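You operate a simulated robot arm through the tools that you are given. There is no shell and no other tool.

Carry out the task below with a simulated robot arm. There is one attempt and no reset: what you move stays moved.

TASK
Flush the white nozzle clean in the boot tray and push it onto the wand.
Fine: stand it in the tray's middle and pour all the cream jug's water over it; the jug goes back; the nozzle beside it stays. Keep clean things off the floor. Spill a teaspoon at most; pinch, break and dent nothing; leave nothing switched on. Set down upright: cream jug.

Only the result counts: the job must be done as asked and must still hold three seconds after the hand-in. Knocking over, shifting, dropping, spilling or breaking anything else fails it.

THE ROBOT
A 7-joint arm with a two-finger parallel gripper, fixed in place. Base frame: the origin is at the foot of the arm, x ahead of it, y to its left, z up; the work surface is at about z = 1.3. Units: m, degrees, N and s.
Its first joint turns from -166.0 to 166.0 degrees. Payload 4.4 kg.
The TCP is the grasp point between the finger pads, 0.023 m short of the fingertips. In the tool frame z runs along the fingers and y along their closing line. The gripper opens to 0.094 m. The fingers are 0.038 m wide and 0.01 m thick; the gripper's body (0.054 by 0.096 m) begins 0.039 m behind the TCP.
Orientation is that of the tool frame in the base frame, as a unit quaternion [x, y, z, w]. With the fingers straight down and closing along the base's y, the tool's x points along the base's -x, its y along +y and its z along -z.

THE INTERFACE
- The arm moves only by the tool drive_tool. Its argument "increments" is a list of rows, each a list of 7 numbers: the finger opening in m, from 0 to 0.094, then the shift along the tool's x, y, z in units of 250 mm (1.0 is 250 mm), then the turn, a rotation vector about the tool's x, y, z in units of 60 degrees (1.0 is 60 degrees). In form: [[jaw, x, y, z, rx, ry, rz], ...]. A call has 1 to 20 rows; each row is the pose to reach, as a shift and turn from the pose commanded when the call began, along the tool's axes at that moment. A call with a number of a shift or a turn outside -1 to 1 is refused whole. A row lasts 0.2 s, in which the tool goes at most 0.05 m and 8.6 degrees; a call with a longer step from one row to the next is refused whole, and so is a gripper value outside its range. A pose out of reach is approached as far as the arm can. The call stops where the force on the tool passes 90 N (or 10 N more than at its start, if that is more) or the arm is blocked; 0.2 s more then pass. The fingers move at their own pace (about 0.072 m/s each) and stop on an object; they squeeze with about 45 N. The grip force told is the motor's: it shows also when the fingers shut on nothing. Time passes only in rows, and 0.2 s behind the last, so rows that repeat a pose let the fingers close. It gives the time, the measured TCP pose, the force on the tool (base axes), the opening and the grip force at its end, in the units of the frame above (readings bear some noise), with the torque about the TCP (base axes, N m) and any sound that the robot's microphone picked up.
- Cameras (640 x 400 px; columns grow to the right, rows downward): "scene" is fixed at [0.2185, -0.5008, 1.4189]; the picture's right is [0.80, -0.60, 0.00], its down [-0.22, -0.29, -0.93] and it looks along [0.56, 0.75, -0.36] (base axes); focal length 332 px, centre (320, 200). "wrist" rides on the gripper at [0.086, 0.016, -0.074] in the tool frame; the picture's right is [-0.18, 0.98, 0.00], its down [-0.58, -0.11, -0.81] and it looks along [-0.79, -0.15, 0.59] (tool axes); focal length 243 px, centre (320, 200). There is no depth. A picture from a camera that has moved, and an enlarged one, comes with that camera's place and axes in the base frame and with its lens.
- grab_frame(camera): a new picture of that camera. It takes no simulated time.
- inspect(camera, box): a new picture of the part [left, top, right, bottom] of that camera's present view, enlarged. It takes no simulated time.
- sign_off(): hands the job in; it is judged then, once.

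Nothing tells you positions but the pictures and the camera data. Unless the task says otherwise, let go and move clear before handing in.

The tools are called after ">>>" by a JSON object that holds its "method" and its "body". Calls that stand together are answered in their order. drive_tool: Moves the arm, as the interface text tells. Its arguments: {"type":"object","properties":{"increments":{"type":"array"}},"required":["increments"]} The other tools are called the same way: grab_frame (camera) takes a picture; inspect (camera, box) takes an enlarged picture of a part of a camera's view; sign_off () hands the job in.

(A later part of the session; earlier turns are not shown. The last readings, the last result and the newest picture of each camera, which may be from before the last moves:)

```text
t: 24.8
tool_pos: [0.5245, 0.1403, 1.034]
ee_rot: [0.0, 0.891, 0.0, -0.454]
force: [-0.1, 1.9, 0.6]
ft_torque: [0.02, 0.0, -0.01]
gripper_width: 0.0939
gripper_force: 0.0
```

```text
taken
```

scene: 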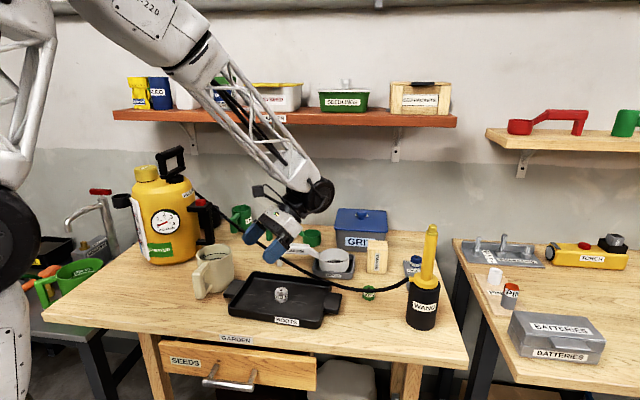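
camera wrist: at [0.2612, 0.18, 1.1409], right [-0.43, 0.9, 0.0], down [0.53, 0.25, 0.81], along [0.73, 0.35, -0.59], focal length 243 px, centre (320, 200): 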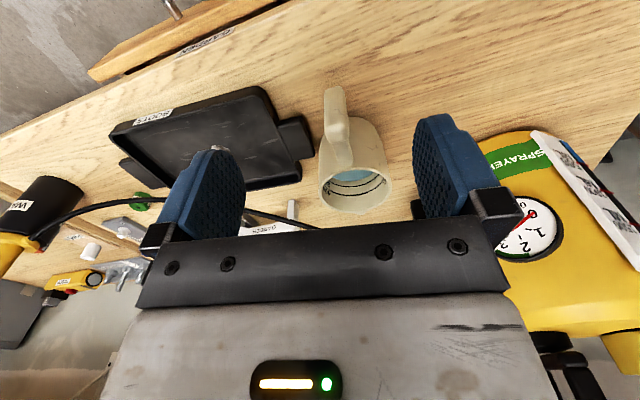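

I'm unwinding the pitch while rising, then will set up the handle approach.

>>> {"method": "drive_tool", "body": {"increments": [[0.094, 0.06, 0, -0.05, 0, -0.13, 0], [0.094, 0.13, 0, -0.1, 0, -0.26, 0], [0.094, 0.2, 0, -0.15, 0, -0.39, 0], [0.094, 0.26, 0, -0.19, 0, -0.52, 0], [0.094, 0.32, 0, -0.235, 0, -0.65, 0], [0.094, 0.32, 0, -0.235, 0, -0.78, 0], [0.094, 0.32, 0, -0.235, 0, -0.9, 0]]}}

>>> {"method": "grab_frame", "body": {"camera": "scene"}}

```text
t: 26.4
tool_pos: [0.5248, 0.14, 1.1349]
ee_rot: [0.0, 1.0, 0.0, 0.001]
force: [-0.4, -0.7, 0.1]
ft_torque: [-0.01, -0.02, 0.02]
gripper_width: 0.0941
gripper_force: 0.1
```

```text
taken
```

scene: 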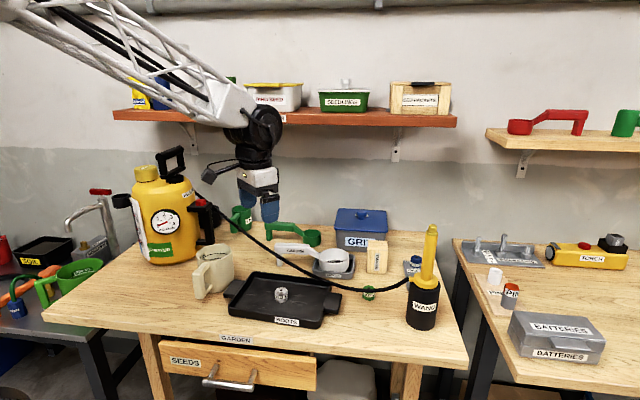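

>>> {"method": "drive_tool", "body": {"increments": [[0.094, 0.13, 0.04, 0.02, 0, 0, -0.118], [0.094, 0.26, 0.08, 0.04, 0, 0, -0.236], [0.094, 0.39, 0.13, 0.07, 0, 0, -0.354], [0.094, 0.52, 0.17, 0.09, 0, 0, -0.472], [0.094, 0.65, 0.22, 0.12, 0, 0, -0.59], [0.094, 0.78, 0.26, 0.14, 0, 0, -0.708]]}}

>>> {"method": "drive_tool", "body": {"increments": [[0.08, 0, 0, 0, 0, -0.14, 0], [0.07, 0, 0, 0, 0, -0.28, 0], [0.06, 0, 0, 0, 0, -0.42, 0], [0.06, 0, 0, 0, 0, -0.56, 0], [0.06, 0, 0, 0, 0, -0.7, 0], [0.06, 0, 0, 0, 0, -0.833, 0]]}}

>>> {"method": "grab_frame", "body": {"camera": "wrist"}}

>>> {"method": "grab_frame", "body": {"camera": "scene"}}

```text
t: 27.8
tool_pos: [0.3296, 0.2037, 1.1024]
ee_rot: [-0.363, 0.932, -0.001, 0.0]
force: [-0.5, 0.6, -0.4]
ft_torque: [0.02, -0.02, 0.03]
gripper_width: 0.0937
gripper_force: 0.1
```

```text
t: 29.2
tool_pos: [0.3306, 0.204, 1.1006]
ee_rot: [-0.327, 0.845, 0.153, 0.395]
force: [0.0, 0.5, 0.5]
ft_torque: [0.0, -0.06, 0.01]
gripper_width: 0.0601
gripper_force: 0.0
```

```text
taken
camera wrist: at [0.2353, 0.1405, 1.0815], right [-0.58, 0.81, 0.14], down [-0.11, -0.25, 0.96], along [0.81, 0.54, 0.23], focal length 243 px, centre (320, 200)
```

wrist: 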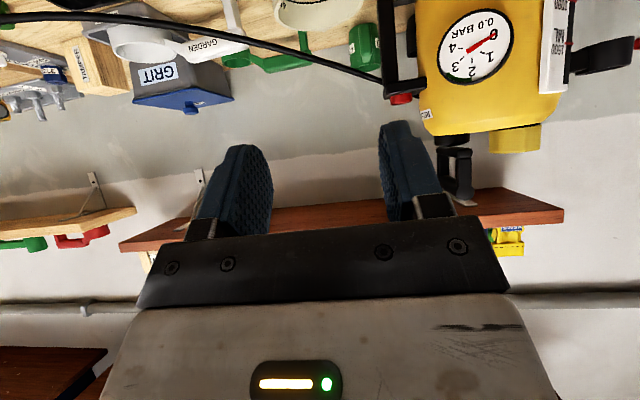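

```text
taken
```

scene: 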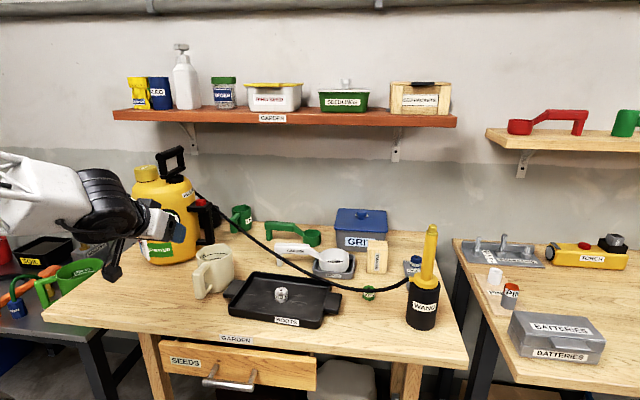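

The approach orientation is reachable. I'm lowering to a pre-grasp point about 12 cm back from the handle bar.

>>> {"method": "drive_tool", "body": {"increments": [[0.06, 0.11, 0.001, 0.115, 0, 0, 0], [0.06, 0.22, 0.002, 0.23, 0, 0, 0], [0.06, 0.332, 0.004, 0.343, 0, 0, 0]]}}

>>> {"method": "grab_frame", "body": {"camera": "wrist"}}

>>> {"method": "inspect", "body": {"camera": "scene", "box": [100, 180, 260, 310]}}

```text
t: 30.0
tool_pos: [0.3357, 0.213, 0.9791]
ee_rot: [-0.328, 0.844, 0.153, 0.395]
force: [-0.3, -1.0, 0.0]
ft_torque: [-0.01, 0.01, -0.02]
gripper_width: 0.0601
gripper_force: 0.1
```

```text
taken
camera wrist: at [0.2412, 0.1499, 0.9611], right [-0.58, 0.8, 0.14], down [-0.11, -0.25, 0.96], along [0.81, 0.54, 0.23], focal length 243 px, centre (320, 200)
```

wrist: 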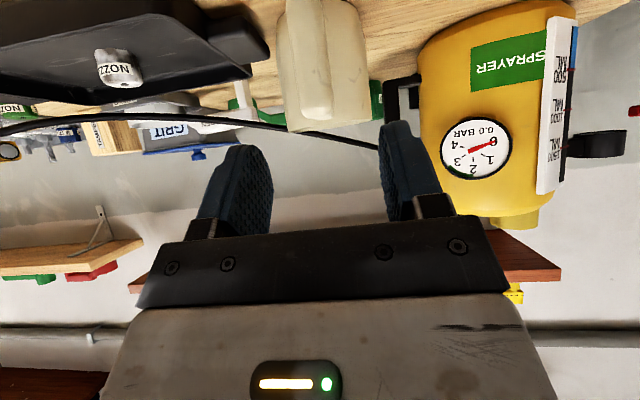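

```text
3.08 times, centred on (180, 245) of scene
camera zoom: at [0.2185, -0.5008, 1.4189], right [0.8, -0.6, 0.0], down [-0.22, -0.29, -0.93], along [0.56, 0.75, -0.36], focal length 1022 px, centre (751, 62)
```

zoom: 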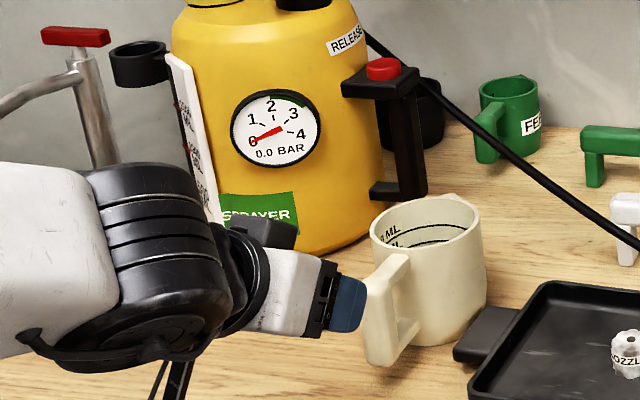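

>>> {"method": "inspect", "body": {"camera": "wrist", "box": [230, 0, 440, 150]}}

>>> {"method": "inspect", "body": {"camera": "scene", "box": [170, 220, 250, 310]}}

```text
2.67 times, centred on (335, 75) of wrist
camera zoom: at [0.2412, 0.1499, 0.9611], right [-0.58, 0.8, 0.14], down [-0.11, -0.25, 0.96], along [0.81, 0.54, 0.23], focal length 647 px, centre (280, 533)
```

zoom: 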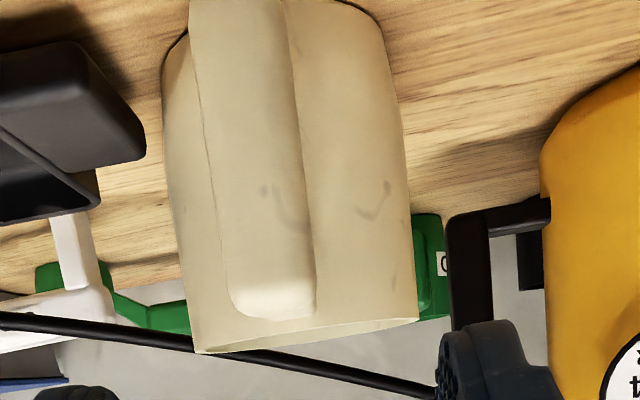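

```text
4.44 times, centred on (210, 265) of scene
camera zoom: at [0.2185, -0.5008, 1.4189], right [0.8, -0.6, 0.0], down [-0.22, -0.29, -0.93], along [0.56, 0.75, -0.36], focal length 1476 px, centre (809, -89)
```

zoom: 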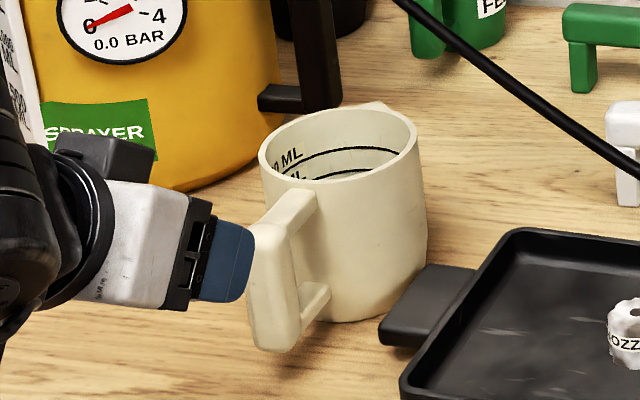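

The handle bar measures about 25 mm across, centred near (0.410, 0.276), and the tool is within 4 mm of its line. I'm adjusting slightly and advancing most of the way.

>>> {"method": "drive_tool", "body": {"increments": [[0.06, -0.003, -0.015, 0.1, -0.019, 0, -0.016], [0.06, -0.005, -0.015, 0.2, -0.019, 0, -0.016], [0.06, -0.007, -0.015, 0.3, -0.019, 0, -0.016]]}}

>>> {"method": "inspect", "body": {"camera": "wrist", "box": [160, 0, 480, 200]}}

>>> {"method": "inspect", "body": {"camera": "scene", "box": [170, 220, 250, 310]}}

```text
t: 30.8
tool_pos: [0.3804, 0.2508, 0.936]
ee_rot: [-0.339, 0.841, 0.158, 0.392]
force: [0.4, -0.4, -0.5]
ft_torque: [0.04, 0.02, 0.01]
gripper_width: 0.0598
gripper_force: 0.1
```

```text
2.00 times, centred on (320, 100) of wrist
camera zoom: at [0.2883, 0.1852, 0.9164], right [-0.6, 0.79, 0.14], down [-0.1, -0.25, 0.96], along [0.8, 0.56, 0.23], focal length 485 px, centre (320, 400)
```

zoom: 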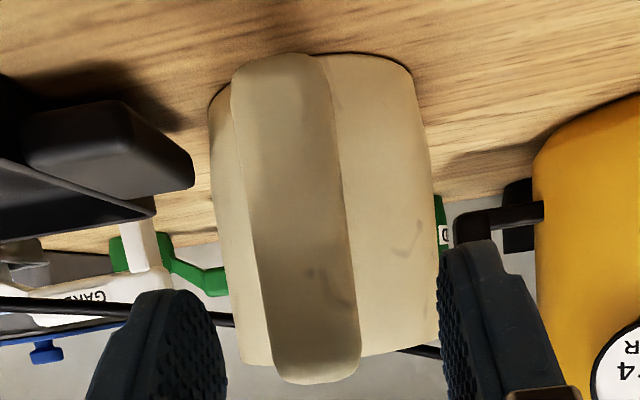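

```text
4.44 times, centred on (210, 265) of scene
camera zoom: at [0.2185, -0.5008, 1.4189], right [0.8, -0.6, 0.0], down [-0.22, -0.29, -0.93], along [0.56, 0.75, -0.36], focal length 1476 px, centre (809, -89)
```

zoom: 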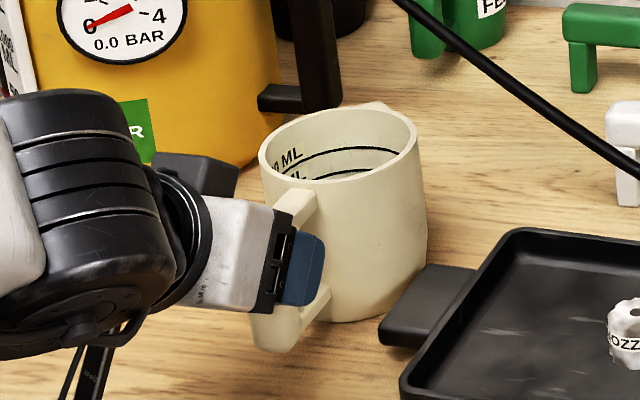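

The handle is about 5 mm to one side of the tool line. I'm correcting that and advancing to the grasp point.

>>> {"method": "drive_tool", "body": {"increments": [[0.06, 0.002, -0.02, 0.04, 0, 0, 0], [0.06, 0.005, -0.02, 0.1, 0, 0, 0], [0.06, 0.01, -0.02, 0.16, 0, 0, 0], [0.06, 0.01, -0.02, 0.187, 0, 0, 0]]}}

>>> {"method": "inspect", "body": {"camera": "wrist", "box": [160, 0, 480, 200]}}

>>> {"method": "inspect", "body": {"camera": "scene", "box": [170, 220, 250, 310]}}

```text
t: 31.8
tool_pos: [0.4118, 0.2719, 0.9038]
ee_rot: [-0.339, 0.841, 0.158, 0.392]
force: [-0.1, -1.0, 1.5]
ft_torque: [-0.04, 0.02, 0.0]
gripper_width: 0.0599
gripper_force: 0.0
```

```text
2.00 times, centred on (320, 100) of wrist
camera zoom: at [0.3187, 0.2056, 0.8847], right [-0.6, 0.79, 0.14], down [-0.1, -0.25, 0.96], along [0.8, 0.56, 0.23], focal length 485 px, centre (320, 400)
```

zoom: 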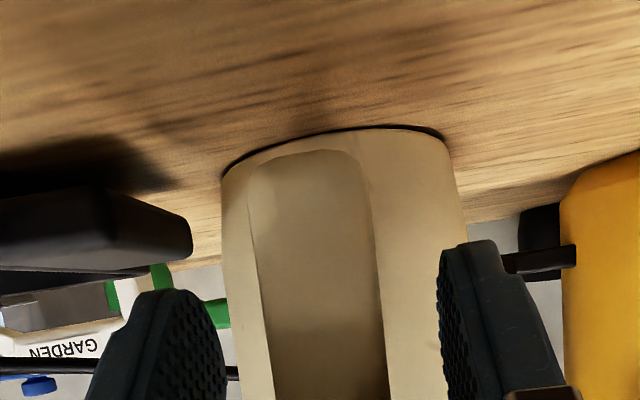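

```text
4.44 times, centred on (210, 265) of scene
camera zoom: at [0.2185, -0.5008, 1.4189], right [0.8, -0.6, 0.0], down [-0.22, -0.29, -0.93], along [0.56, 0.75, -0.36], focal length 1476 px, centre (809, -89)
```

zoom: 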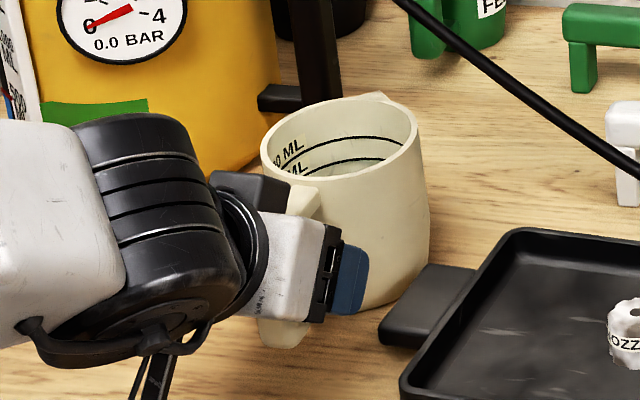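

>>> {"method": "inspect", "body": {"camera": "scene", "box": [190, 230, 250, 300]}}

>>> {"method": "grab_frame", "body": {"camera": "wrist"}}

>>> {"method": "grab_frame", "body": {"camera": "scene"}}

```text
5.71 times, centred on (220, 265) of scene
camera zoom: at [0.2185, -0.5008, 1.4189], right [0.8, -0.6, 0.0], down [-0.22, -0.29, -0.93], along [0.56, 0.75, -0.36], focal length 1897 px, centre (891, -171)
```

zoom: 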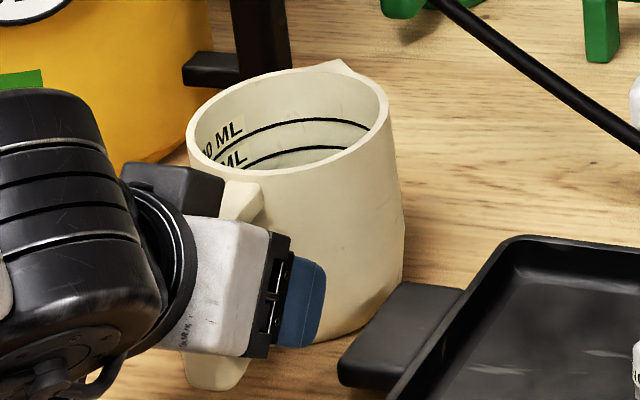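

```text
taken
camera wrist: at [0.3187, 0.2056, 0.8847], right [-0.6, 0.79, 0.14], down [-0.1, -0.25, 0.96], along [0.8, 0.56, 0.23], focal length 243 px, centre (320, 200)
```

wrist: 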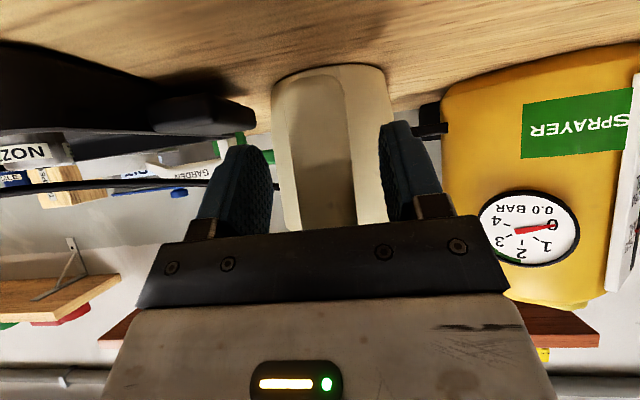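

```text
taken
```

scene: 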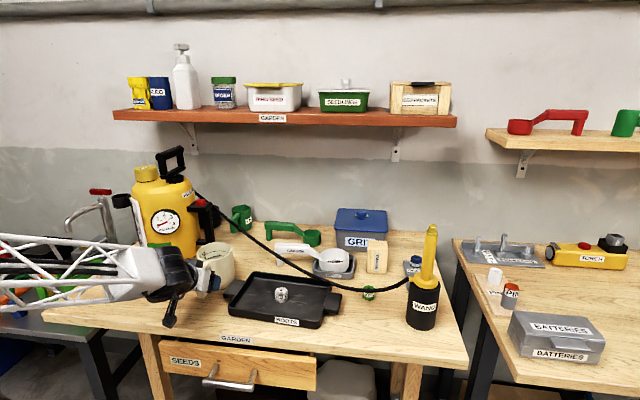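

The jug seems to have been nudged a little as I closed in, likely by a housing on the gripper's upper side touching the handle top. I'll back off a few millimetres and look again before gripping.

>>> {"method": "drive_tool", "body": {"increments": [[0.06, 0, 0, -0.016, 0, 0, 0], [0.06, 0, 0, -0.028, 0, 0, 0]]}}

>>> {"method": "inspect", "body": {"camera": "scene", "box": [190, 230, 250, 300]}}

>>> {"method": "inspect", "body": {"camera": "wrist", "box": [220, 50, 440, 230]}}

```text
t: 32.4
tool_pos: [0.4089, 0.2669, 0.9074]
ee_rot: [-0.339, 0.84, 0.158, 0.392]
force: [-0.3, -0.2, 0.0]
ft_torque: [0.0, 0.02, 0.03]
gripper_width: 0.06
gripper_force: 0.1
```

```text
5.71 times, centred on (220, 265) of scene
camera zoom: at [0.2185, -0.5008, 1.4189], right [0.8, -0.6, 0.0], down [-0.22, -0.29, -0.93], along [0.56, 0.75, -0.36], focal length 1897 px, centre (891, -171)
```

zoom: 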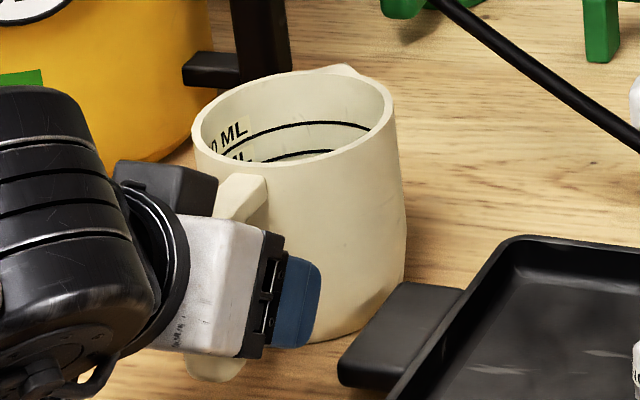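

```text
2.22 times, centred on (330, 140) of wrist
camera zoom: at [0.315, 0.2011, 0.8888], right [-0.6, 0.79, 0.14], down [-0.1, -0.25, 0.96], along [0.8, 0.56, 0.23], focal length 539 px, centre (298, 333)
```

zoom: 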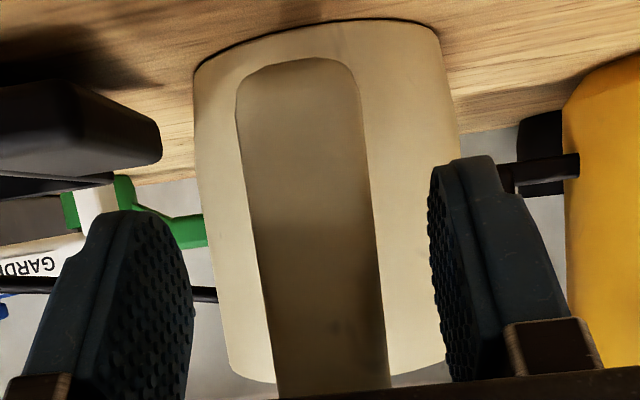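

The jug has settled upright again; it slid about 1 cm outward, and I'll put it back in its original spot at the end. Gripping about 1 cm higher keeps that housing clear of the handle, so I'm moving up, then in, and checking.

>>> {"method": "drive_tool", "body": {"increments": [[0.06, -0.031, 0.006, -0.026, 0, 0, 0], [0.06, -0.044, 0.012, -0.01, 0, 0, 0], [0.06, -0.057, 0.012, 0.005, 0, 0, 0]]}}

>>> {"method": "inspect", "body": {"camera": "scene", "box": [190, 230, 250, 300]}}

>>> {"method": "inspect", "body": {"camera": "wrist", "box": [220, 50, 440, 230]}}

```text
t: 33.2
tool_pos: [0.4115, 0.2755, 0.9186]
ee_rot: [-0.34, 0.84, 0.158, 0.392]
force: [0.7, 0.7, 0.6]
ft_torque: [0.01, 0.01, -0.02]
gripper_width: 0.06
gripper_force: 0.0
```

```text
5.71 times, centred on (220, 265) of scene
camera zoom: at [0.2185, -0.5008, 1.4189], right [0.8, -0.6, 0.0], down [-0.22, -0.29, -0.93], along [0.56, 0.75, -0.36], focal length 1897 px, centre (891, -171)
```

zoom: 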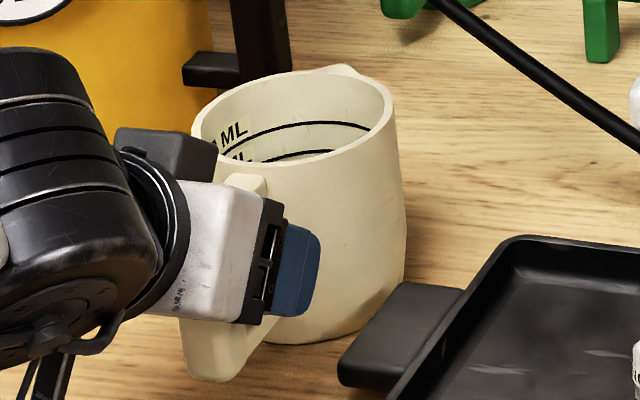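

```text
2.22 times, centred on (330, 140) of wrist
camera zoom: at [0.3193, 0.21, 0.8992], right [-0.6, 0.79, 0.14], down [-0.1, -0.25, 0.96], along [0.8, 0.56, 0.23], focal length 539 px, centre (298, 333)
```

zoom: 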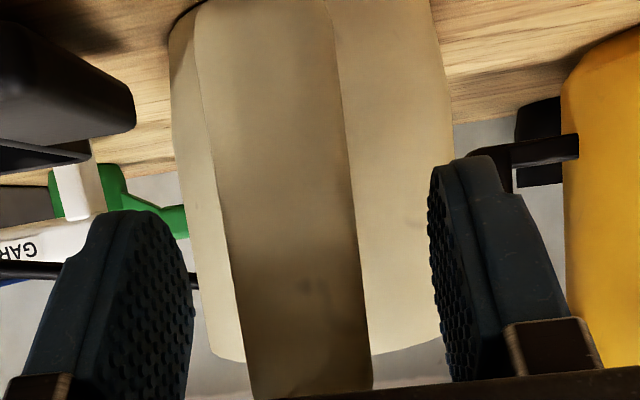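

The jug is undisturbed and the bar lies between the pads. I'm closing the gripper on the handle.

>>> {"method": "drive_tool", "body": {"increments": [[0.045, 0, 0, 0, 0, 0, 0], [0.03, 0, 0, 0, 0, 0, 0], [0.018, 0, 0, 0, 0, 0, 0], [0.018, 0, 0, 0, 0, 0, 0], [0.018, 0, 0, 0, 0, 0, 0]]}}

>>> {"method": "inspect", "body": {"camera": "scene", "box": [190, 230, 250, 300]}}

>>> {"method": "inspect", "body": {"camera": "wrist", "box": [220, 50, 440, 230]}}

```text
t: 34.4
tool_pos: [0.4117, 0.2747, 0.9174]
ee_rot: [-0.339, 0.841, 0.158, 0.391]
force: [1.2, -0.8, -0.2]
ft_torque: [-0.04, 0.02, -0.05]
gripper_width: 0.0246
gripper_force: 45.3
```

```text
5.71 times, centred on (220, 265) of scene
camera zoom: at [0.2185, -0.5008, 1.4189], right [0.8, -0.6, 0.0], down [-0.22, -0.29, -0.93], along [0.56, 0.75, -0.36], focal length 1897 px, centre (891, -171)
```

zoom: 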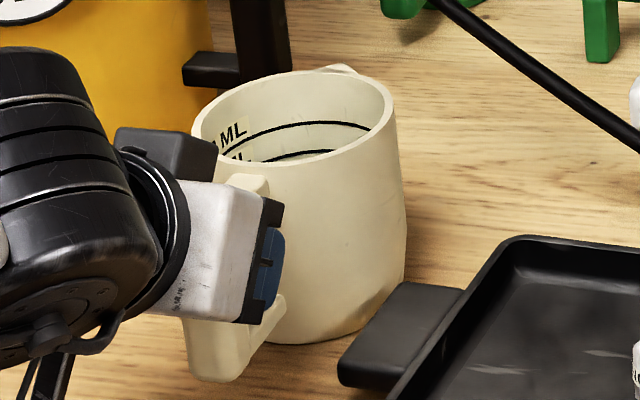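

```text
2.22 times, centred on (330, 140) of wrist
camera zoom: at [0.3194, 0.21, 0.8993], right [-0.6, 0.79, 0.14], down [-0.1, -0.25, 0.96], along [0.8, 0.56, 0.23], focal length 539 px, centre (298, 333)
```

zoom: 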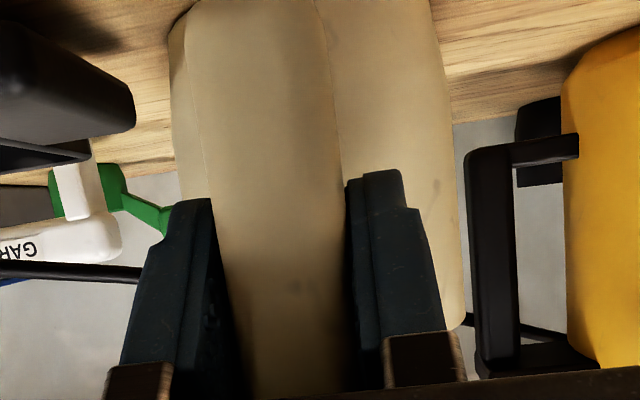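

The handle is gripped (24.6 mm). I'm lifting slowly by 2 cm to test that the jug hangs level.

>>> {"method": "drive_tool", "body": {"increments": [[0.018, -0.015, 0, -0.0125, 0, 0, 0], [0.018, -0.03, 0, -0.025, 0, 0, 0], [0.018, -0.046, 0, -0.0385, 0, 0, 0], [0.018, -0.0613, 0, -0.0514, 0, 0, 0], [0.018, -0.0613, 0, -0.0514, 0, 0, 0]]}}

>>> {"method": "inspect", "body": {"camera": "scene", "box": [180, 220, 260, 310]}}

```text
t: 35.6
tool_pos: [0.4112, 0.2766, 0.9379]
ee_rot: [-0.339, 0.84, 0.158, 0.392]
force: [0.0, -0.4, -3.4]
ft_torque: [-0.16, 0.18, 0.01]
gripper_width: 0.025
gripper_force: 45.1
```

```text
4.44 times, centred on (220, 265) of scene
camera zoom: at [0.2185, -0.5008, 1.4189], right [0.8, -0.6, 0.0], down [-0.22, -0.29, -0.93], along [0.56, 0.75, -0.36], focal length 1476 px, centre (764, -89)
```

zoom: 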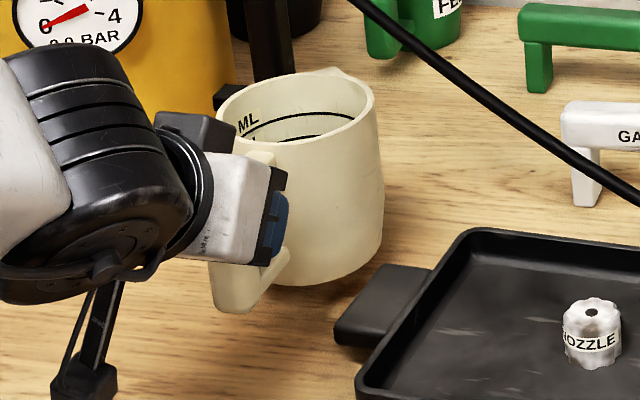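

The jug hangs level, with about 3.4 N of load. I'm lifting it clear, then will turn it toward the tray.

>>> {"method": "drive_tool", "body": {"increments": [[0.018, -0.03, 0, -0.025, 0, 0, 0], [0.018, -0.08, 0, -0.067, 0, 0, 0], [0.018, -0.14, 0, -0.118, 0, 0, 0], [0.018, -0.2, 0, -0.168, 0, 0, 0], [0.018, -0.26, 0, -0.218, 0, 0, 0], [0.018, -0.31, 0, -0.26, 0, 0, 0], [0.018, -0.337, 0, -0.283, 0, 0, 0], [0.018, -0.337, 0, -0.283, 0, 0, 0]]}}

>>> {"method": "grab_frame", "body": {"camera": "scene"}}

```text
t: 37.4
tool_pos: [0.4126, 0.2733, 1.0469]
ee_rot: [-0.339, 0.841, 0.157, 0.392]
force: [-0.1, 0.0, -3.2]
ft_torque: [-0.16, 0.15, 0.0]
gripper_width: 0.0247
gripper_force: 44.6
```

```text
taken
```

scene: 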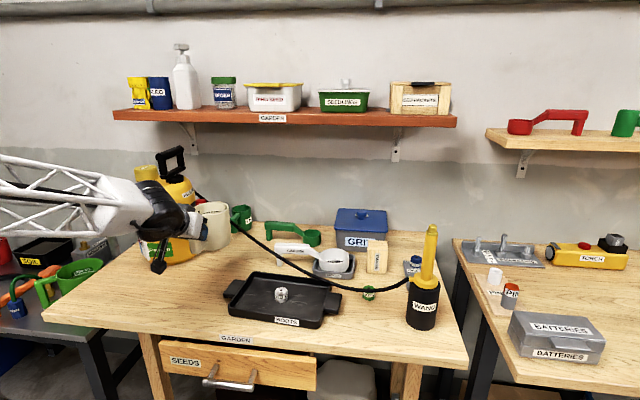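

>>> {"method": "drive_tool", "body": {"increments": [[0.018, 0.005, -0.012, -0.006, 0.04, 0, 0.033], [0.018, 0.014, -0.034, -0.016, 0.11, 0, 0.092], [0.018, 0.025, -0.062, -0.03, 0.19, 0, 0.159], [0.018, 0.037, -0.092, -0.044, 0.27, 0, 0.227], [0.018, 0.049, -0.122, -0.058, 0.35, 0, 0.294], [0.018, 0.061, -0.152, -0.073, 0.43, 0, 0.361], [0.018, 0.073, -0.182, -0.087, 0.51, 0, 0.428], [0.018, 0.086, -0.212, -0.102, 0.59, 0, 0.495], [0.018, 0.098, -0.242, -0.116, 0.66, 0, 0.554], [0.018, 0.111, -0.272, -0.13, 0.72, 0, 0.604], [0.018, 0.12, -0.296, -0.142, 0.753, 0, 0.632], [0.018, 0.12, -0.296, -0.142, 0.753, 0, 0.632]]}}

>>> {"method": "grab_frame", "body": {"camera": "scene"}}

>>> {"method": "grab_frame", "body": {"camera": "wrist"}}

```text
t: 40.0
tool_pos: [0.4309, 0.1895, 1.0473]
ee_rot: [0.119, 0.899, -0.055, 0.419]
force: [0.8, -0.7, -4.2]
ft_torque: [0.07, 0.24, 0.0]
gripper_width: 0.0246
gripper_force: 45.3
out of reach, approached as far as the arm can: row 3
```

```text
taken
```

scene: 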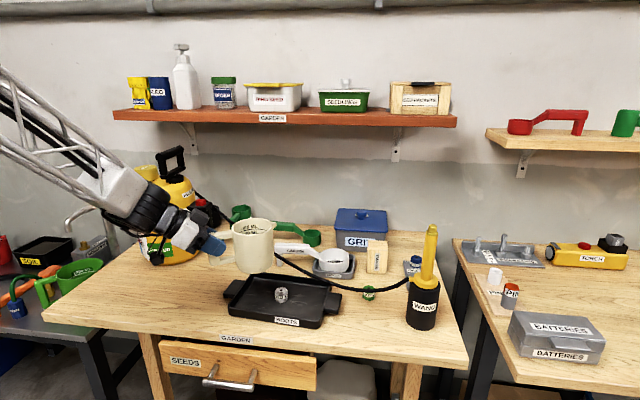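

```text
taken
camera wrist: at [0.3258, 0.2347, 1.0285], right [0.37, 0.92, 0.14], down [-0.26, -0.04, 0.96], along [0.89, -0.39, 0.23], focal length 243 px, centre (320, 200)
```

wrist: 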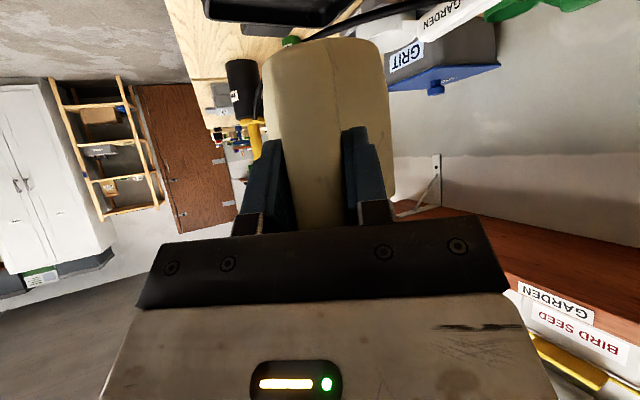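

>>> {"method": "inspect", "body": {"camera": "scene", "box": [180, 200, 300, 310]}}

>>> {"method": "inspect", "body": {"camera": "scene", "box": [100, 230, 260, 350]}}

```text
3.64 times, centred on (240, 255) of scene
camera zoom: at [0.2185, -0.5008, 1.4189], right [0.8, -0.6, 0.0], down [-0.22, -0.29, -0.93], along [0.56, 0.75, -0.36], focal length 1207 px, centre (611, 0)
```

zoom: 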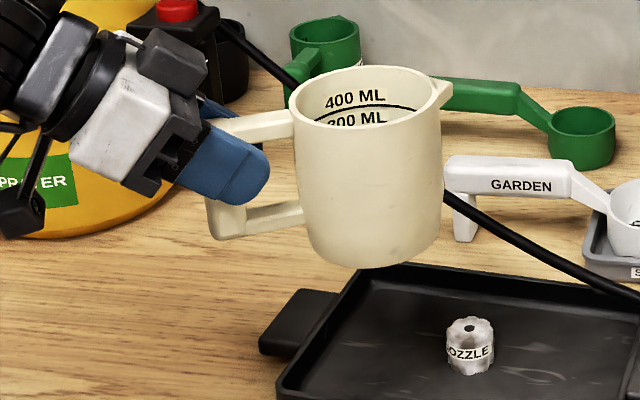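

```text
3.33 times, centred on (180, 290) of scene
camera zoom: at [0.2185, -0.5008, 1.4189], right [0.8, -0.6, 0.0], down [-0.22, -0.29, -0.93], along [0.56, 0.75, -0.36], focal length 1107 px, centre (787, -100)
```

zoom: 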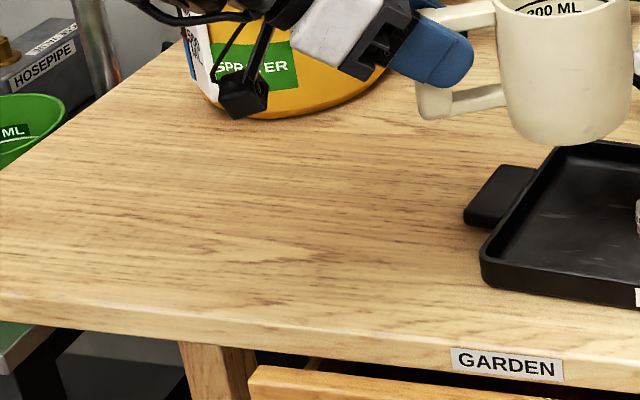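

The jug is level with no spill, and the spout is nearly above the nozzle. I'm tilting to 30° first while lowering slightly, then checking alignment.

>>> {"method": "drive_tool", "body": {"increments": [[0.018, 0.006, 0, 0.007, 0, 0.05, 0], [0.018, 0.013, 0, 0.016, 0, 0.12, 0], [0.018, 0.021, 0, 0.026, 0, 0.19, 0], [0.018, 0.029, 0, 0.036, 0, 0.26, 0], [0.018, 0.037, 0, 0.046, 0, 0.33, 0], [0.018, 0.045, 0, 0.056, 0, 0.4, 0], [0.018, 0.051, 0, 0.063, 0, 0.46, 0], [0.018, 0.054, 0, 0.066, 0, 0.5, 0], [0.018, 0.054, 0, 0.066, 0, 0.5, 0]]}}

>>> {"method": "inspect", "body": {"camera": "scene", "box": [190, 210, 350, 330]}}

>>> {"method": "grab_frame", "body": {"camera": "wrist"}}

```text
t: 42.0
tool_pos: [0.4342, 0.1899, 1.0262]
ee_rot: [0.129, 0.976, -0.022, 0.172]
force: [-0.5, -0.3, -3.6]
ft_torque: [0.06, 0.13, -0.02]
gripper_width: 0.0247
gripper_force: 44.9
```

```text
3.33 times, centred on (270, 270) of scene
camera zoom: at [0.2185, -0.5008, 1.4189], right [0.8, -0.6, 0.0], down [-0.22, -0.29, -0.93], along [0.56, 0.75, -0.36], focal length 1107 px, centre (487, -33)
```

zoom: 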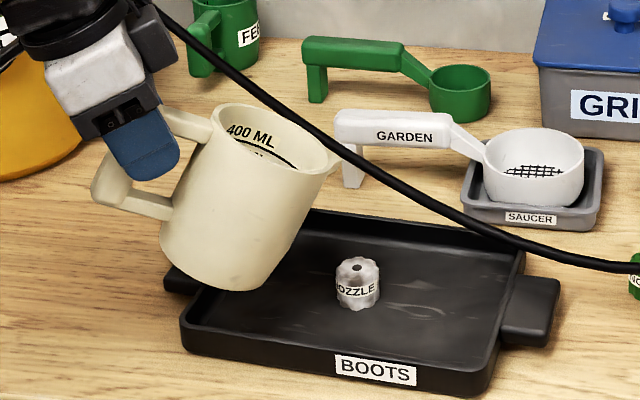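

```text
taken
camera wrist: at [0.3348, 0.2334, 1.0664], right [0.42, 0.9, 0.06], down [0.23, -0.18, 0.96], along [0.88, -0.39, -0.29], focal length 243 px, centre (320, 200)
```

wrist: 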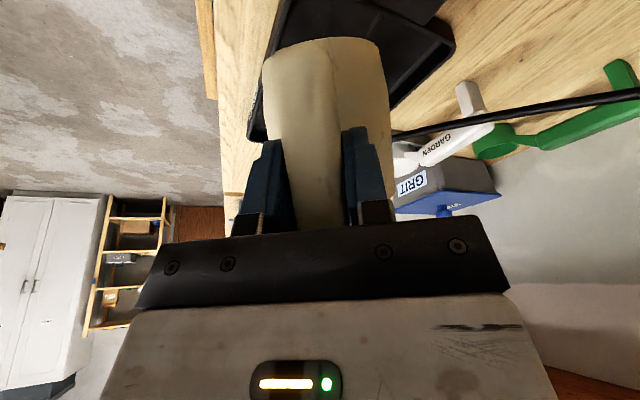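

The spout is within about 6 mm of the nozzle in plan. I'm tilting slowly toward 50° to start the pour, keeping the spout over the nozzle.

>>> {"method": "drive_tool", "body": {"increments": [[0.018, -0.014, 0, -0.011, 0, 0.042, 0], [0.018, -0.029, 0, -0.021, 0, 0.083, 0], [0.018, -0.045, 0, -0.029, 0, 0.125, 0], [0.018, -0.06, 0, -0.036, 0, 0.167, 0], [0.018, -0.076, 0, -0.04, 0, 0.208, 0], [0.018, -0.093, 0, -0.044, 0, 0.25, 0], [0.018, -0.11, 0, -0.046, 0, 0.292, 0], [0.018, -0.128, 0, -0.047, 0, 0.333, 0], [0.018, -0.128, 0, -0.047, 0, 0.333, 0]]}}

>>> {"method": "inspect", "body": {"camera": "scene", "box": [200, 210, 360, 330]}}

```text
t: 44.0
tool_pos: [0.4394, 0.1881, 1.0304]
ee_rot: [0.13, 0.984, -0.021, 0.117]
force: [-0.5, -0.7, -3.4]
ft_torque: [0.04, 0.12, -0.01]
gripper_width: 0.0248
gripper_force: 45.0
out of reach, approached as far as the arm can: row 3, 4, 5, 6, 7, 8, 9
```

```text
3.33 times, centred on (280, 270) of scene
camera zoom: at [0.2185, -0.5008, 1.4189], right [0.8, -0.6, 0.0], down [-0.22, -0.29, -0.93], along [0.56, 0.75, -0.36], focal length 1107 px, centre (453, -33)
```

zoom: 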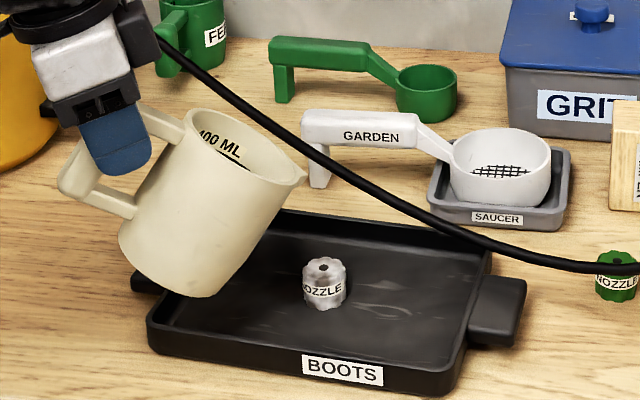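

The arm hit a joint limit at about 36° in this twisted yaw; nothing has poured yet. I'll ease back to 25° and turn the pour direction to be in line with the arm, which should allow more tilt.

>>> {"method": "drive_tool", "body": {"increments": [[0.018, 0.015, 0, 0.013, 0, -0.06, 0], [0.018, 0.03, 0, 0.027, 0, -0.125, 0], [0.018, 0.045, 0, 0.04, 0, -0.188, 0], [0.018, 0.045, 0, 0.04, 0, -0.188, 0]]}}

```text
t: 45.0
tool_pos: [0.4314, 0.1915, 1.0167]
ee_rot: [0.128, 0.968, -0.035, 0.214]
force: [0.5, -0.1, -4.1]
ft_torque: [-0.01, 0.14, 0.01]
gripper_width: 0.0248
gripper_force: 44.7
```

>>> {"method": "drive_tool", "body": {"increments": [[0.018, -0.005, -0.02, 0.002, -0.014, 0, -0.03], [0.018, -0.013, -0.055, 0.006, -0.038, 0, -0.082], [0.018, -0.022, -0.092, 0.01, -0.064, 0, -0.137], [0.018, -0.031, -0.13, 0.0145, -0.09, 0, -0.193], [0.018, -0.041, -0.168, 0.019, -0.117, 0, -0.251], [0.018, -0.05, -0.206, 0.0235, -0.144, 0, -0.308], [0.018, -0.059, -0.244, 0.0277, -0.17, 0, -0.366], [0.018, -0.067, -0.278, 0.0314, -0.195, 0, -0.418], [0.018, -0.073, -0.302, 0.034, -0.211, 0, -0.453], [0.018, -0.073, -0.302, 0.034, -0.211, 0, -0.453]]}}

>>> {"method": "grab_frame", "body": {"camera": "scene"}}

>>> {"method": "inspect", "body": {"camera": "scene", "box": [200, 210, 360, 330]}}

```text
t: 47.2
tool_pos: [0.4287, 0.133, 1.007]
ee_rot: [-0.114, 0.969, 0.005, 0.22]
force: [-0.1, -0.6, -3.9]
ft_torque: [-0.03, 0.13, -0.04]
gripper_width: 0.0247
gripper_force: 44.9
out of reach, approached as far as the arm can: row 8, 9, 10
```

```text
taken
```

scene: 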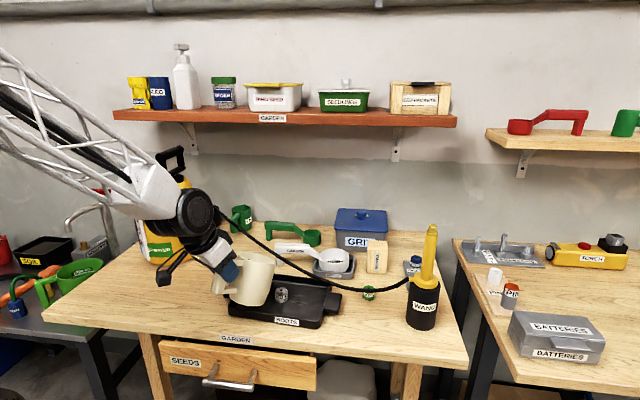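

```text
3.33 times, centred on (280, 270) of scene
camera zoom: at [0.2185, -0.5008, 1.4189], right [0.8, -0.6, 0.0], down [-0.22, -0.29, -0.93], along [0.56, 0.75, -0.36], focal length 1107 px, centre (453, -33)
```

zoom: 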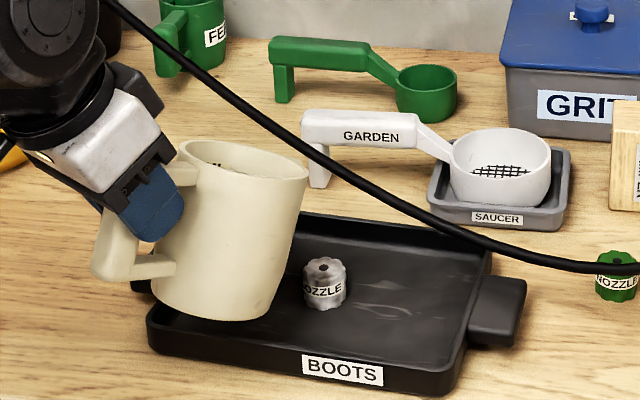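

The arm jammed near a wrist singularity again, but the jug is safe (about 25° tilt, nothing lost). I'll bring it upright and higher, in line with the arm at yaw 20°, and see whether that pose is reached cleanly.

>>> {"method": "drive_tool", "body": {"increments": [[0.018, -0.008, -0.012, -0.03, -0.01, -0.04, -0.007], [0.018, -0.02, -0.035, -0.06, -0.026, -0.1, -0.018], [0.018, -0.033, -0.06, -0.095, -0.043, -0.17, -0.03], [0.018, -0.046, -0.09, -0.13, -0.06, -0.24, -0.042], [0.018, -0.058, -0.12, -0.16, -0.077, -0.31, -0.053], [0.018, -0.067, -0.138, -0.182, -0.092, -0.37, -0.064], [0.018, -0.072, -0.148, -0.194, -0.103, -0.412, -0.071], [0.018, -0.072, -0.148, -0.194, -0.103, -0.412, -0.071]]}}

>>> {"method": "grab_frame", "body": {"camera": "scene"}}

```text
t: 49.0
tool_pos: [0.4354, 0.0991, 1.0596]
ee_rot: [-0.166, 0.894, 0.094, 0.407]
force: [0.0, 0.3, -3.7]
ft_torque: [-0.1, 0.17, 0.0]
gripper_width: 0.0246
gripper_force: 45.7
out of reach, approached as far as the arm can: row 1, 2, 3, 4, 5, 6, 7
```

```text
taken
```

scene: 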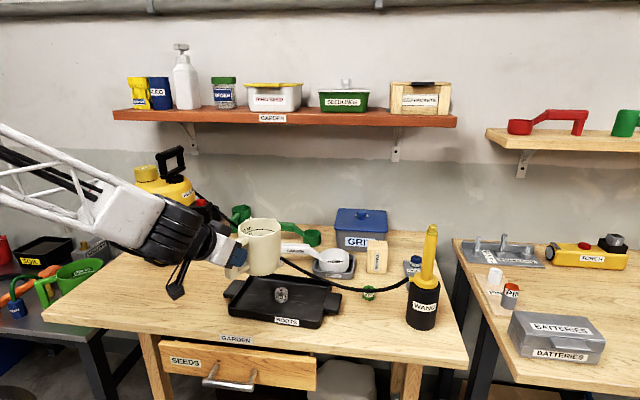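

>>> {"method": "drive_tool", "body": {"increments": [[0.018, 0, 0, 0, 0.022, -0.006, -0.001], [0.018, 0, 0, 0, 0.0445, -0.012, -0.003], [0.018, 0, 0, 0, 0.0445, -0.012, -0.003]]}}

>>> {"method": "inspect", "body": {"camera": "scene", "box": [140, 190, 340, 320]}}

```text
t: 49.8
tool_pos: [0.4361, 0.0983, 1.0597]
ee_rot: [-0.158, 0.893, 0.073, 0.416]
force: [-0.3, 0.0, -3.3]
ft_torque: [-0.1, 0.22, 0.01]
gripper_width: 0.0248
gripper_force: 44.8
```

```text
3.08 times, centred on (240, 255) of scene
camera zoom: at [0.2185, -0.5008, 1.4189], right [0.8, -0.6, 0.0], down [-0.22, -0.29, -0.93], along [0.56, 0.75, -0.36], focal length 1022 px, centre (566, 31)
```

zoom: 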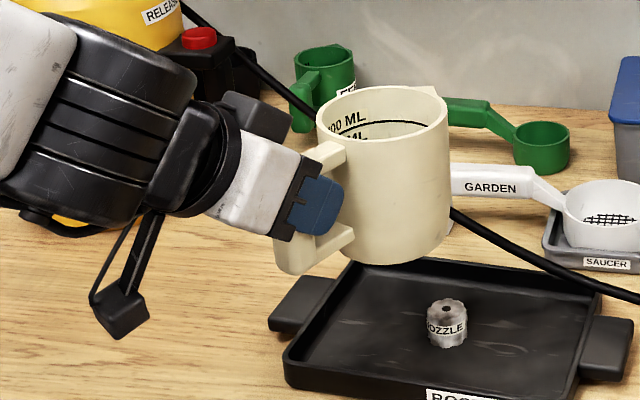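

Orientation is now exact (yaw 20°, jug upright). I'm trying a small 15° tilt in plane to see if the arm follows.

>>> {"method": "drive_tool", "body": {"increments": [[0.018, -0.004, 0, -0.008, 0, 0.04, 0], [0.018, -0.009, 0, -0.016, 0, 0.083, 0], [0.018, -0.013, 0, -0.024, 0, 0.125, 0], [0.018, -0.018, 0, -0.033, 0, 0.167, 0], [0.018, -0.022, 0, -0.041, 0, 0.208, 0], [0.018, -0.027, 0, -0.049, 0, 0.25, 0]]}}

>>> {"method": "grab_frame", "body": {"camera": "scene"}}

```text
t: 51.2
tool_pos: [0.4317, 0.0965, 1.0741]
ee_rot: [-0.165, 0.939, 0.051, 0.297]
force: [0.1, -0.3, -3.9]
ft_torque: [-0.05, 0.18, 0.02]
gripper_width: 0.0248
gripper_force: 44.8
```

```text
taken
```

scene: 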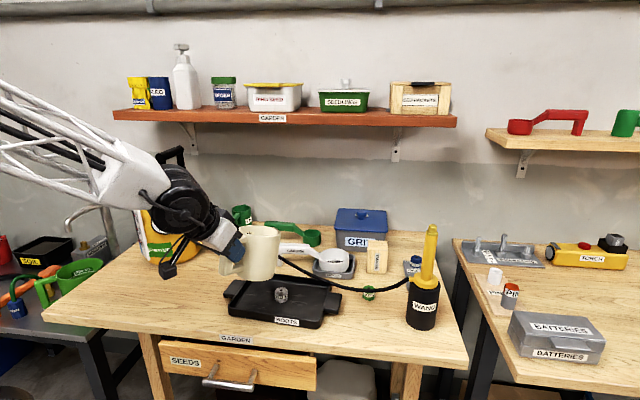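

That was reached cleanly. I'm continuing the tilt to about 35°, lowering the spout a bit.

>>> {"method": "drive_tool", "body": {"increments": [[0.018, -0.005, 0.002, 0.006, 0, 0.06, 0], [0.018, -0.01, 0.004, 0.013, 0, 0.125, 0], [0.018, -0.015, 0.006, 0.02, 0, 0.19, 0], [0.018, -0.02, 0.006, 0.027, 0, 0.25, 0], [0.018, -0.03, 0.006, 0.045, 0, 0.3, 0], [0.018, -0.033, 0.006, 0.052, 0, 0.333, 0]]}}

>>> {"method": "inspect", "body": {"camera": "scene", "box": [180, 190, 360, 330]}}

```text
t: 52.6
tool_pos: [0.4432, 0.1025, 1.0678]
ee_rot: [-0.172, 0.977, 0.022, 0.128]
force: [0.6, 0.1, -4.1]
ft_torque: [-0.04, 0.13, 0.02]
gripper_width: 0.0247
gripper_force: 45.3
```

```text
2.86 times, centred on (270, 260) of scene
camera zoom: at [0.2185, -0.5008, 1.4189], right [0.8, -0.6, 0.0], down [-0.22, -0.29, -0.93], along [0.56, 0.75, -0.36], focal length 949 px, centre (463, 29)
```

zoom: 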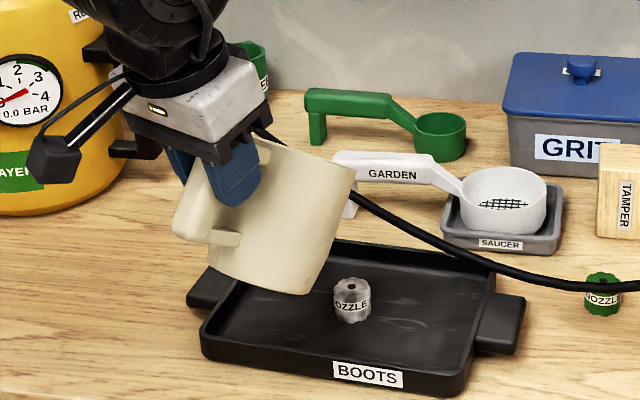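

The arm is past the earlier sticking point at 35° with no limit flags. Spout remains over the nozzle, so I'm continuing slowly to 50° to begin pouring.

>>> {"method": "drive_tool", "body": {"increments": [[0.018, -0.012, 0, 0.005, 0, 0.042, 0], [0.018, -0.024, 0, 0.01, 0, 0.083, 0], [0.018, -0.037, 0, 0.016, 0, 0.125, 0], [0.018, -0.049, 0, 0.021, 0, 0.167, 0], [0.018, -0.064, 0, 0.028, 0, 0.208, 0], [0.018, -0.079, 0, 0.034, 0, 0.25, 0], [0.018, -0.079, 0, 0.034, 0, 0.25, 0]]}}

>>> {"method": "inspect", "body": {"camera": "scene", "box": [180, 190, 360, 330]}}

```text
t: 54.2
tool_pos: [0.4624, 0.1085, 1.0652]
ee_rot: [-0.173, 0.985, -0.001, 0.0]
force: [0.2, -0.2, -3.9]
ft_torque: [0.0, 0.06, 0.0]
gripper_width: 0.025
gripper_force: 45.1
```

```text
2.86 times, centred on (270, 260) of scene
camera zoom: at [0.2185, -0.5008, 1.4189], right [0.8, -0.6, 0.0], down [-0.22, -0.29, -0.93], along [0.56, 0.75, -0.36], focal length 949 px, centre (463, 29)
```

zoom: 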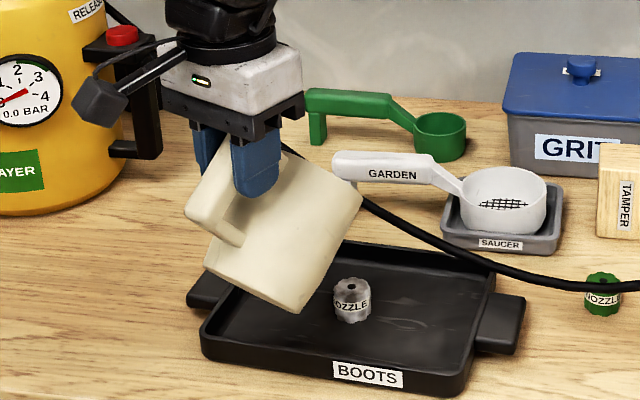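

>>> {"method": "inspect", "body": {"camera": "scene", "box": [230, 230, 310, 300]}}

>>> {"method": "grab_frame", "body": {"camera": "wrist"}}

```text
5.71 times, centred on (270, 265) of scene
camera zoom: at [0.2185, -0.5008, 1.4189], right [0.8, -0.6, 0.0], down [-0.22, -0.29, -0.93], along [0.56, 0.75, -0.36], focal length 1897 px, centre (606, -171)
```

zoom: 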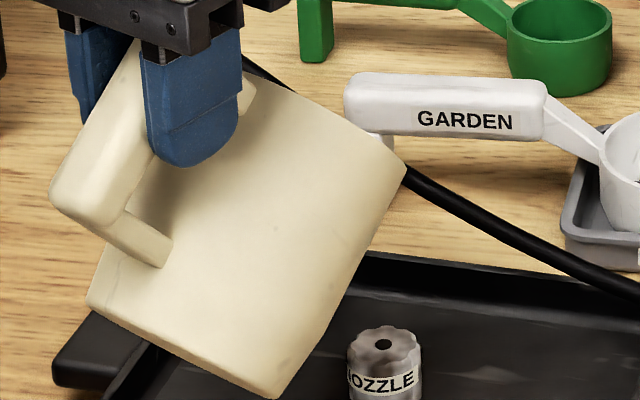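

```text
taken
camera wrist: at [0.3755, 0.0954, 1.1394], right [-0.16, 0.99, 0.0], down [0.58, 0.1, 0.81], along [0.8, 0.13, -0.59], focal length 243 px, centre (320, 200)
```

wrist: 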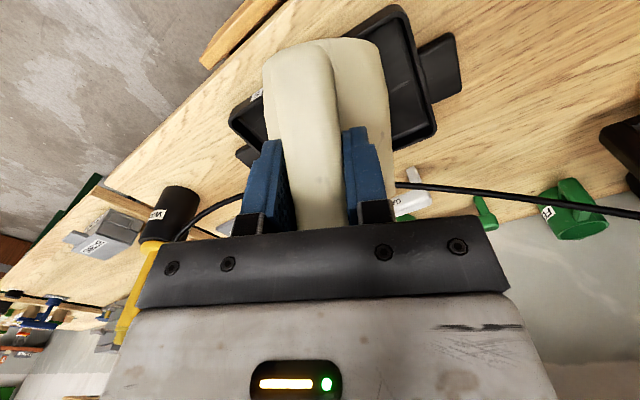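

At 50° nothing has come out yet, as the load is unchanged. I'm continuing slowly to 70° with the spout held over the nozzle, watching the weight.

>>> {"method": "drive_tool", "body": {"increments": [[0.018, -0.012, 0, 0.004, 0, 0.028, 0], [0.018, -0.025, 0, 0.008, 0, 0.056, 0], [0.018, -0.038, 0, 0.012, 0, 0.083, 0], [0.018, -0.051, 0, 0.015, 0, 0.111, 0], [0.018, -0.065, 0, 0.018, 0, 0.139, 0], [0.018, -0.079, 0, 0.02, 0, 0.167, 0], [0.018, -0.079, 0, 0.02, 0, 0.167, 0], [0.018, -0.079, 0, 0.02, 0, 0.167, 0]]}}

>>> {"method": "inspect", "body": {"camera": "scene", "box": [220, 220, 350, 330]}}

```text
t: 56.0
tool_pos: [0.4822, 0.1166, 1.0612]
ee_rot: [-0.172, 0.981, -0.016, -0.085]
force: [0.2, -0.1, -3.2]
ft_torque: [0.0, 0.02, 0.0]
gripper_width: 0.0246
gripper_force: 44.5
```

```text
3.64 times, centred on (285, 275) of scene
camera zoom: at [0.2185, -0.5008, 1.4189], right [0.8, -0.6, 0.0], down [-0.22, -0.29, -0.93], along [0.56, 0.75, -0.36], focal length 1207 px, centre (447, -73)
```

zoom: 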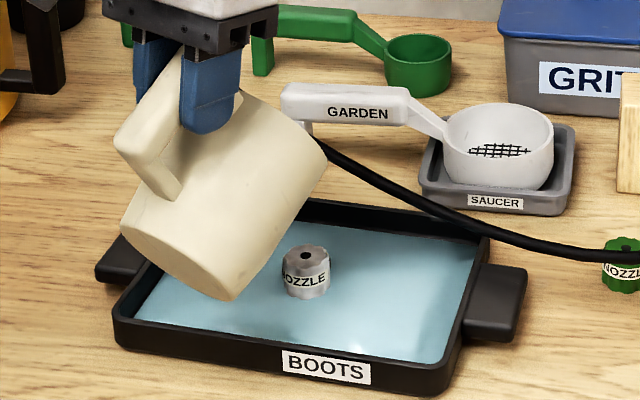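

>>> {"method": "inspect", "body": {"camera": "scene", "box": [270, 265, 320, 305]}}

>>> {"method": "grab_frame", "body": {"camera": "wrist"}}

```text
10.00 times, centred on (295, 285) of scene
camera zoom: at [0.2185, -0.5008, 1.4189], right [0.8, -0.6, 0.0], down [-0.22, -0.29, -0.93], along [0.56, 0.75, -0.36], focal length 3320 px, centre (570, -650)
```

zoom: 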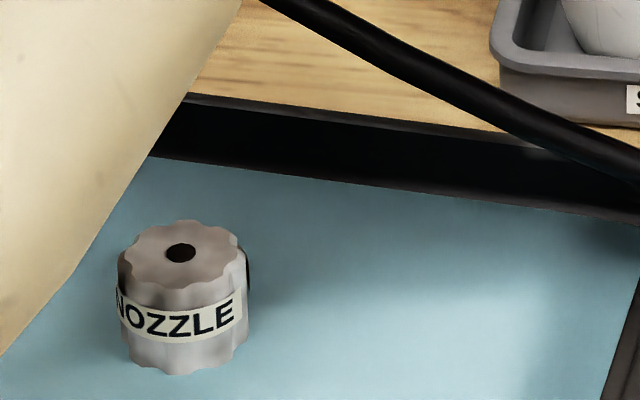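

```text
taken
camera wrist: at [0.4073, 0.1076, 1.1486], right [-0.16, 0.99, -0.03], down [0.71, 0.14, 0.69], along [0.69, 0.09, -0.72], focal length 243 px, centre (320, 200)
```

wrist: 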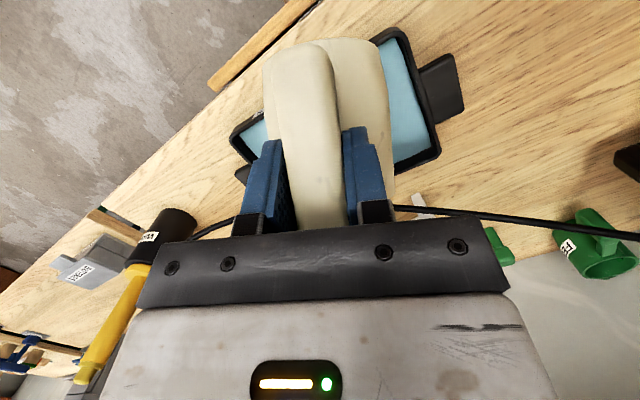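

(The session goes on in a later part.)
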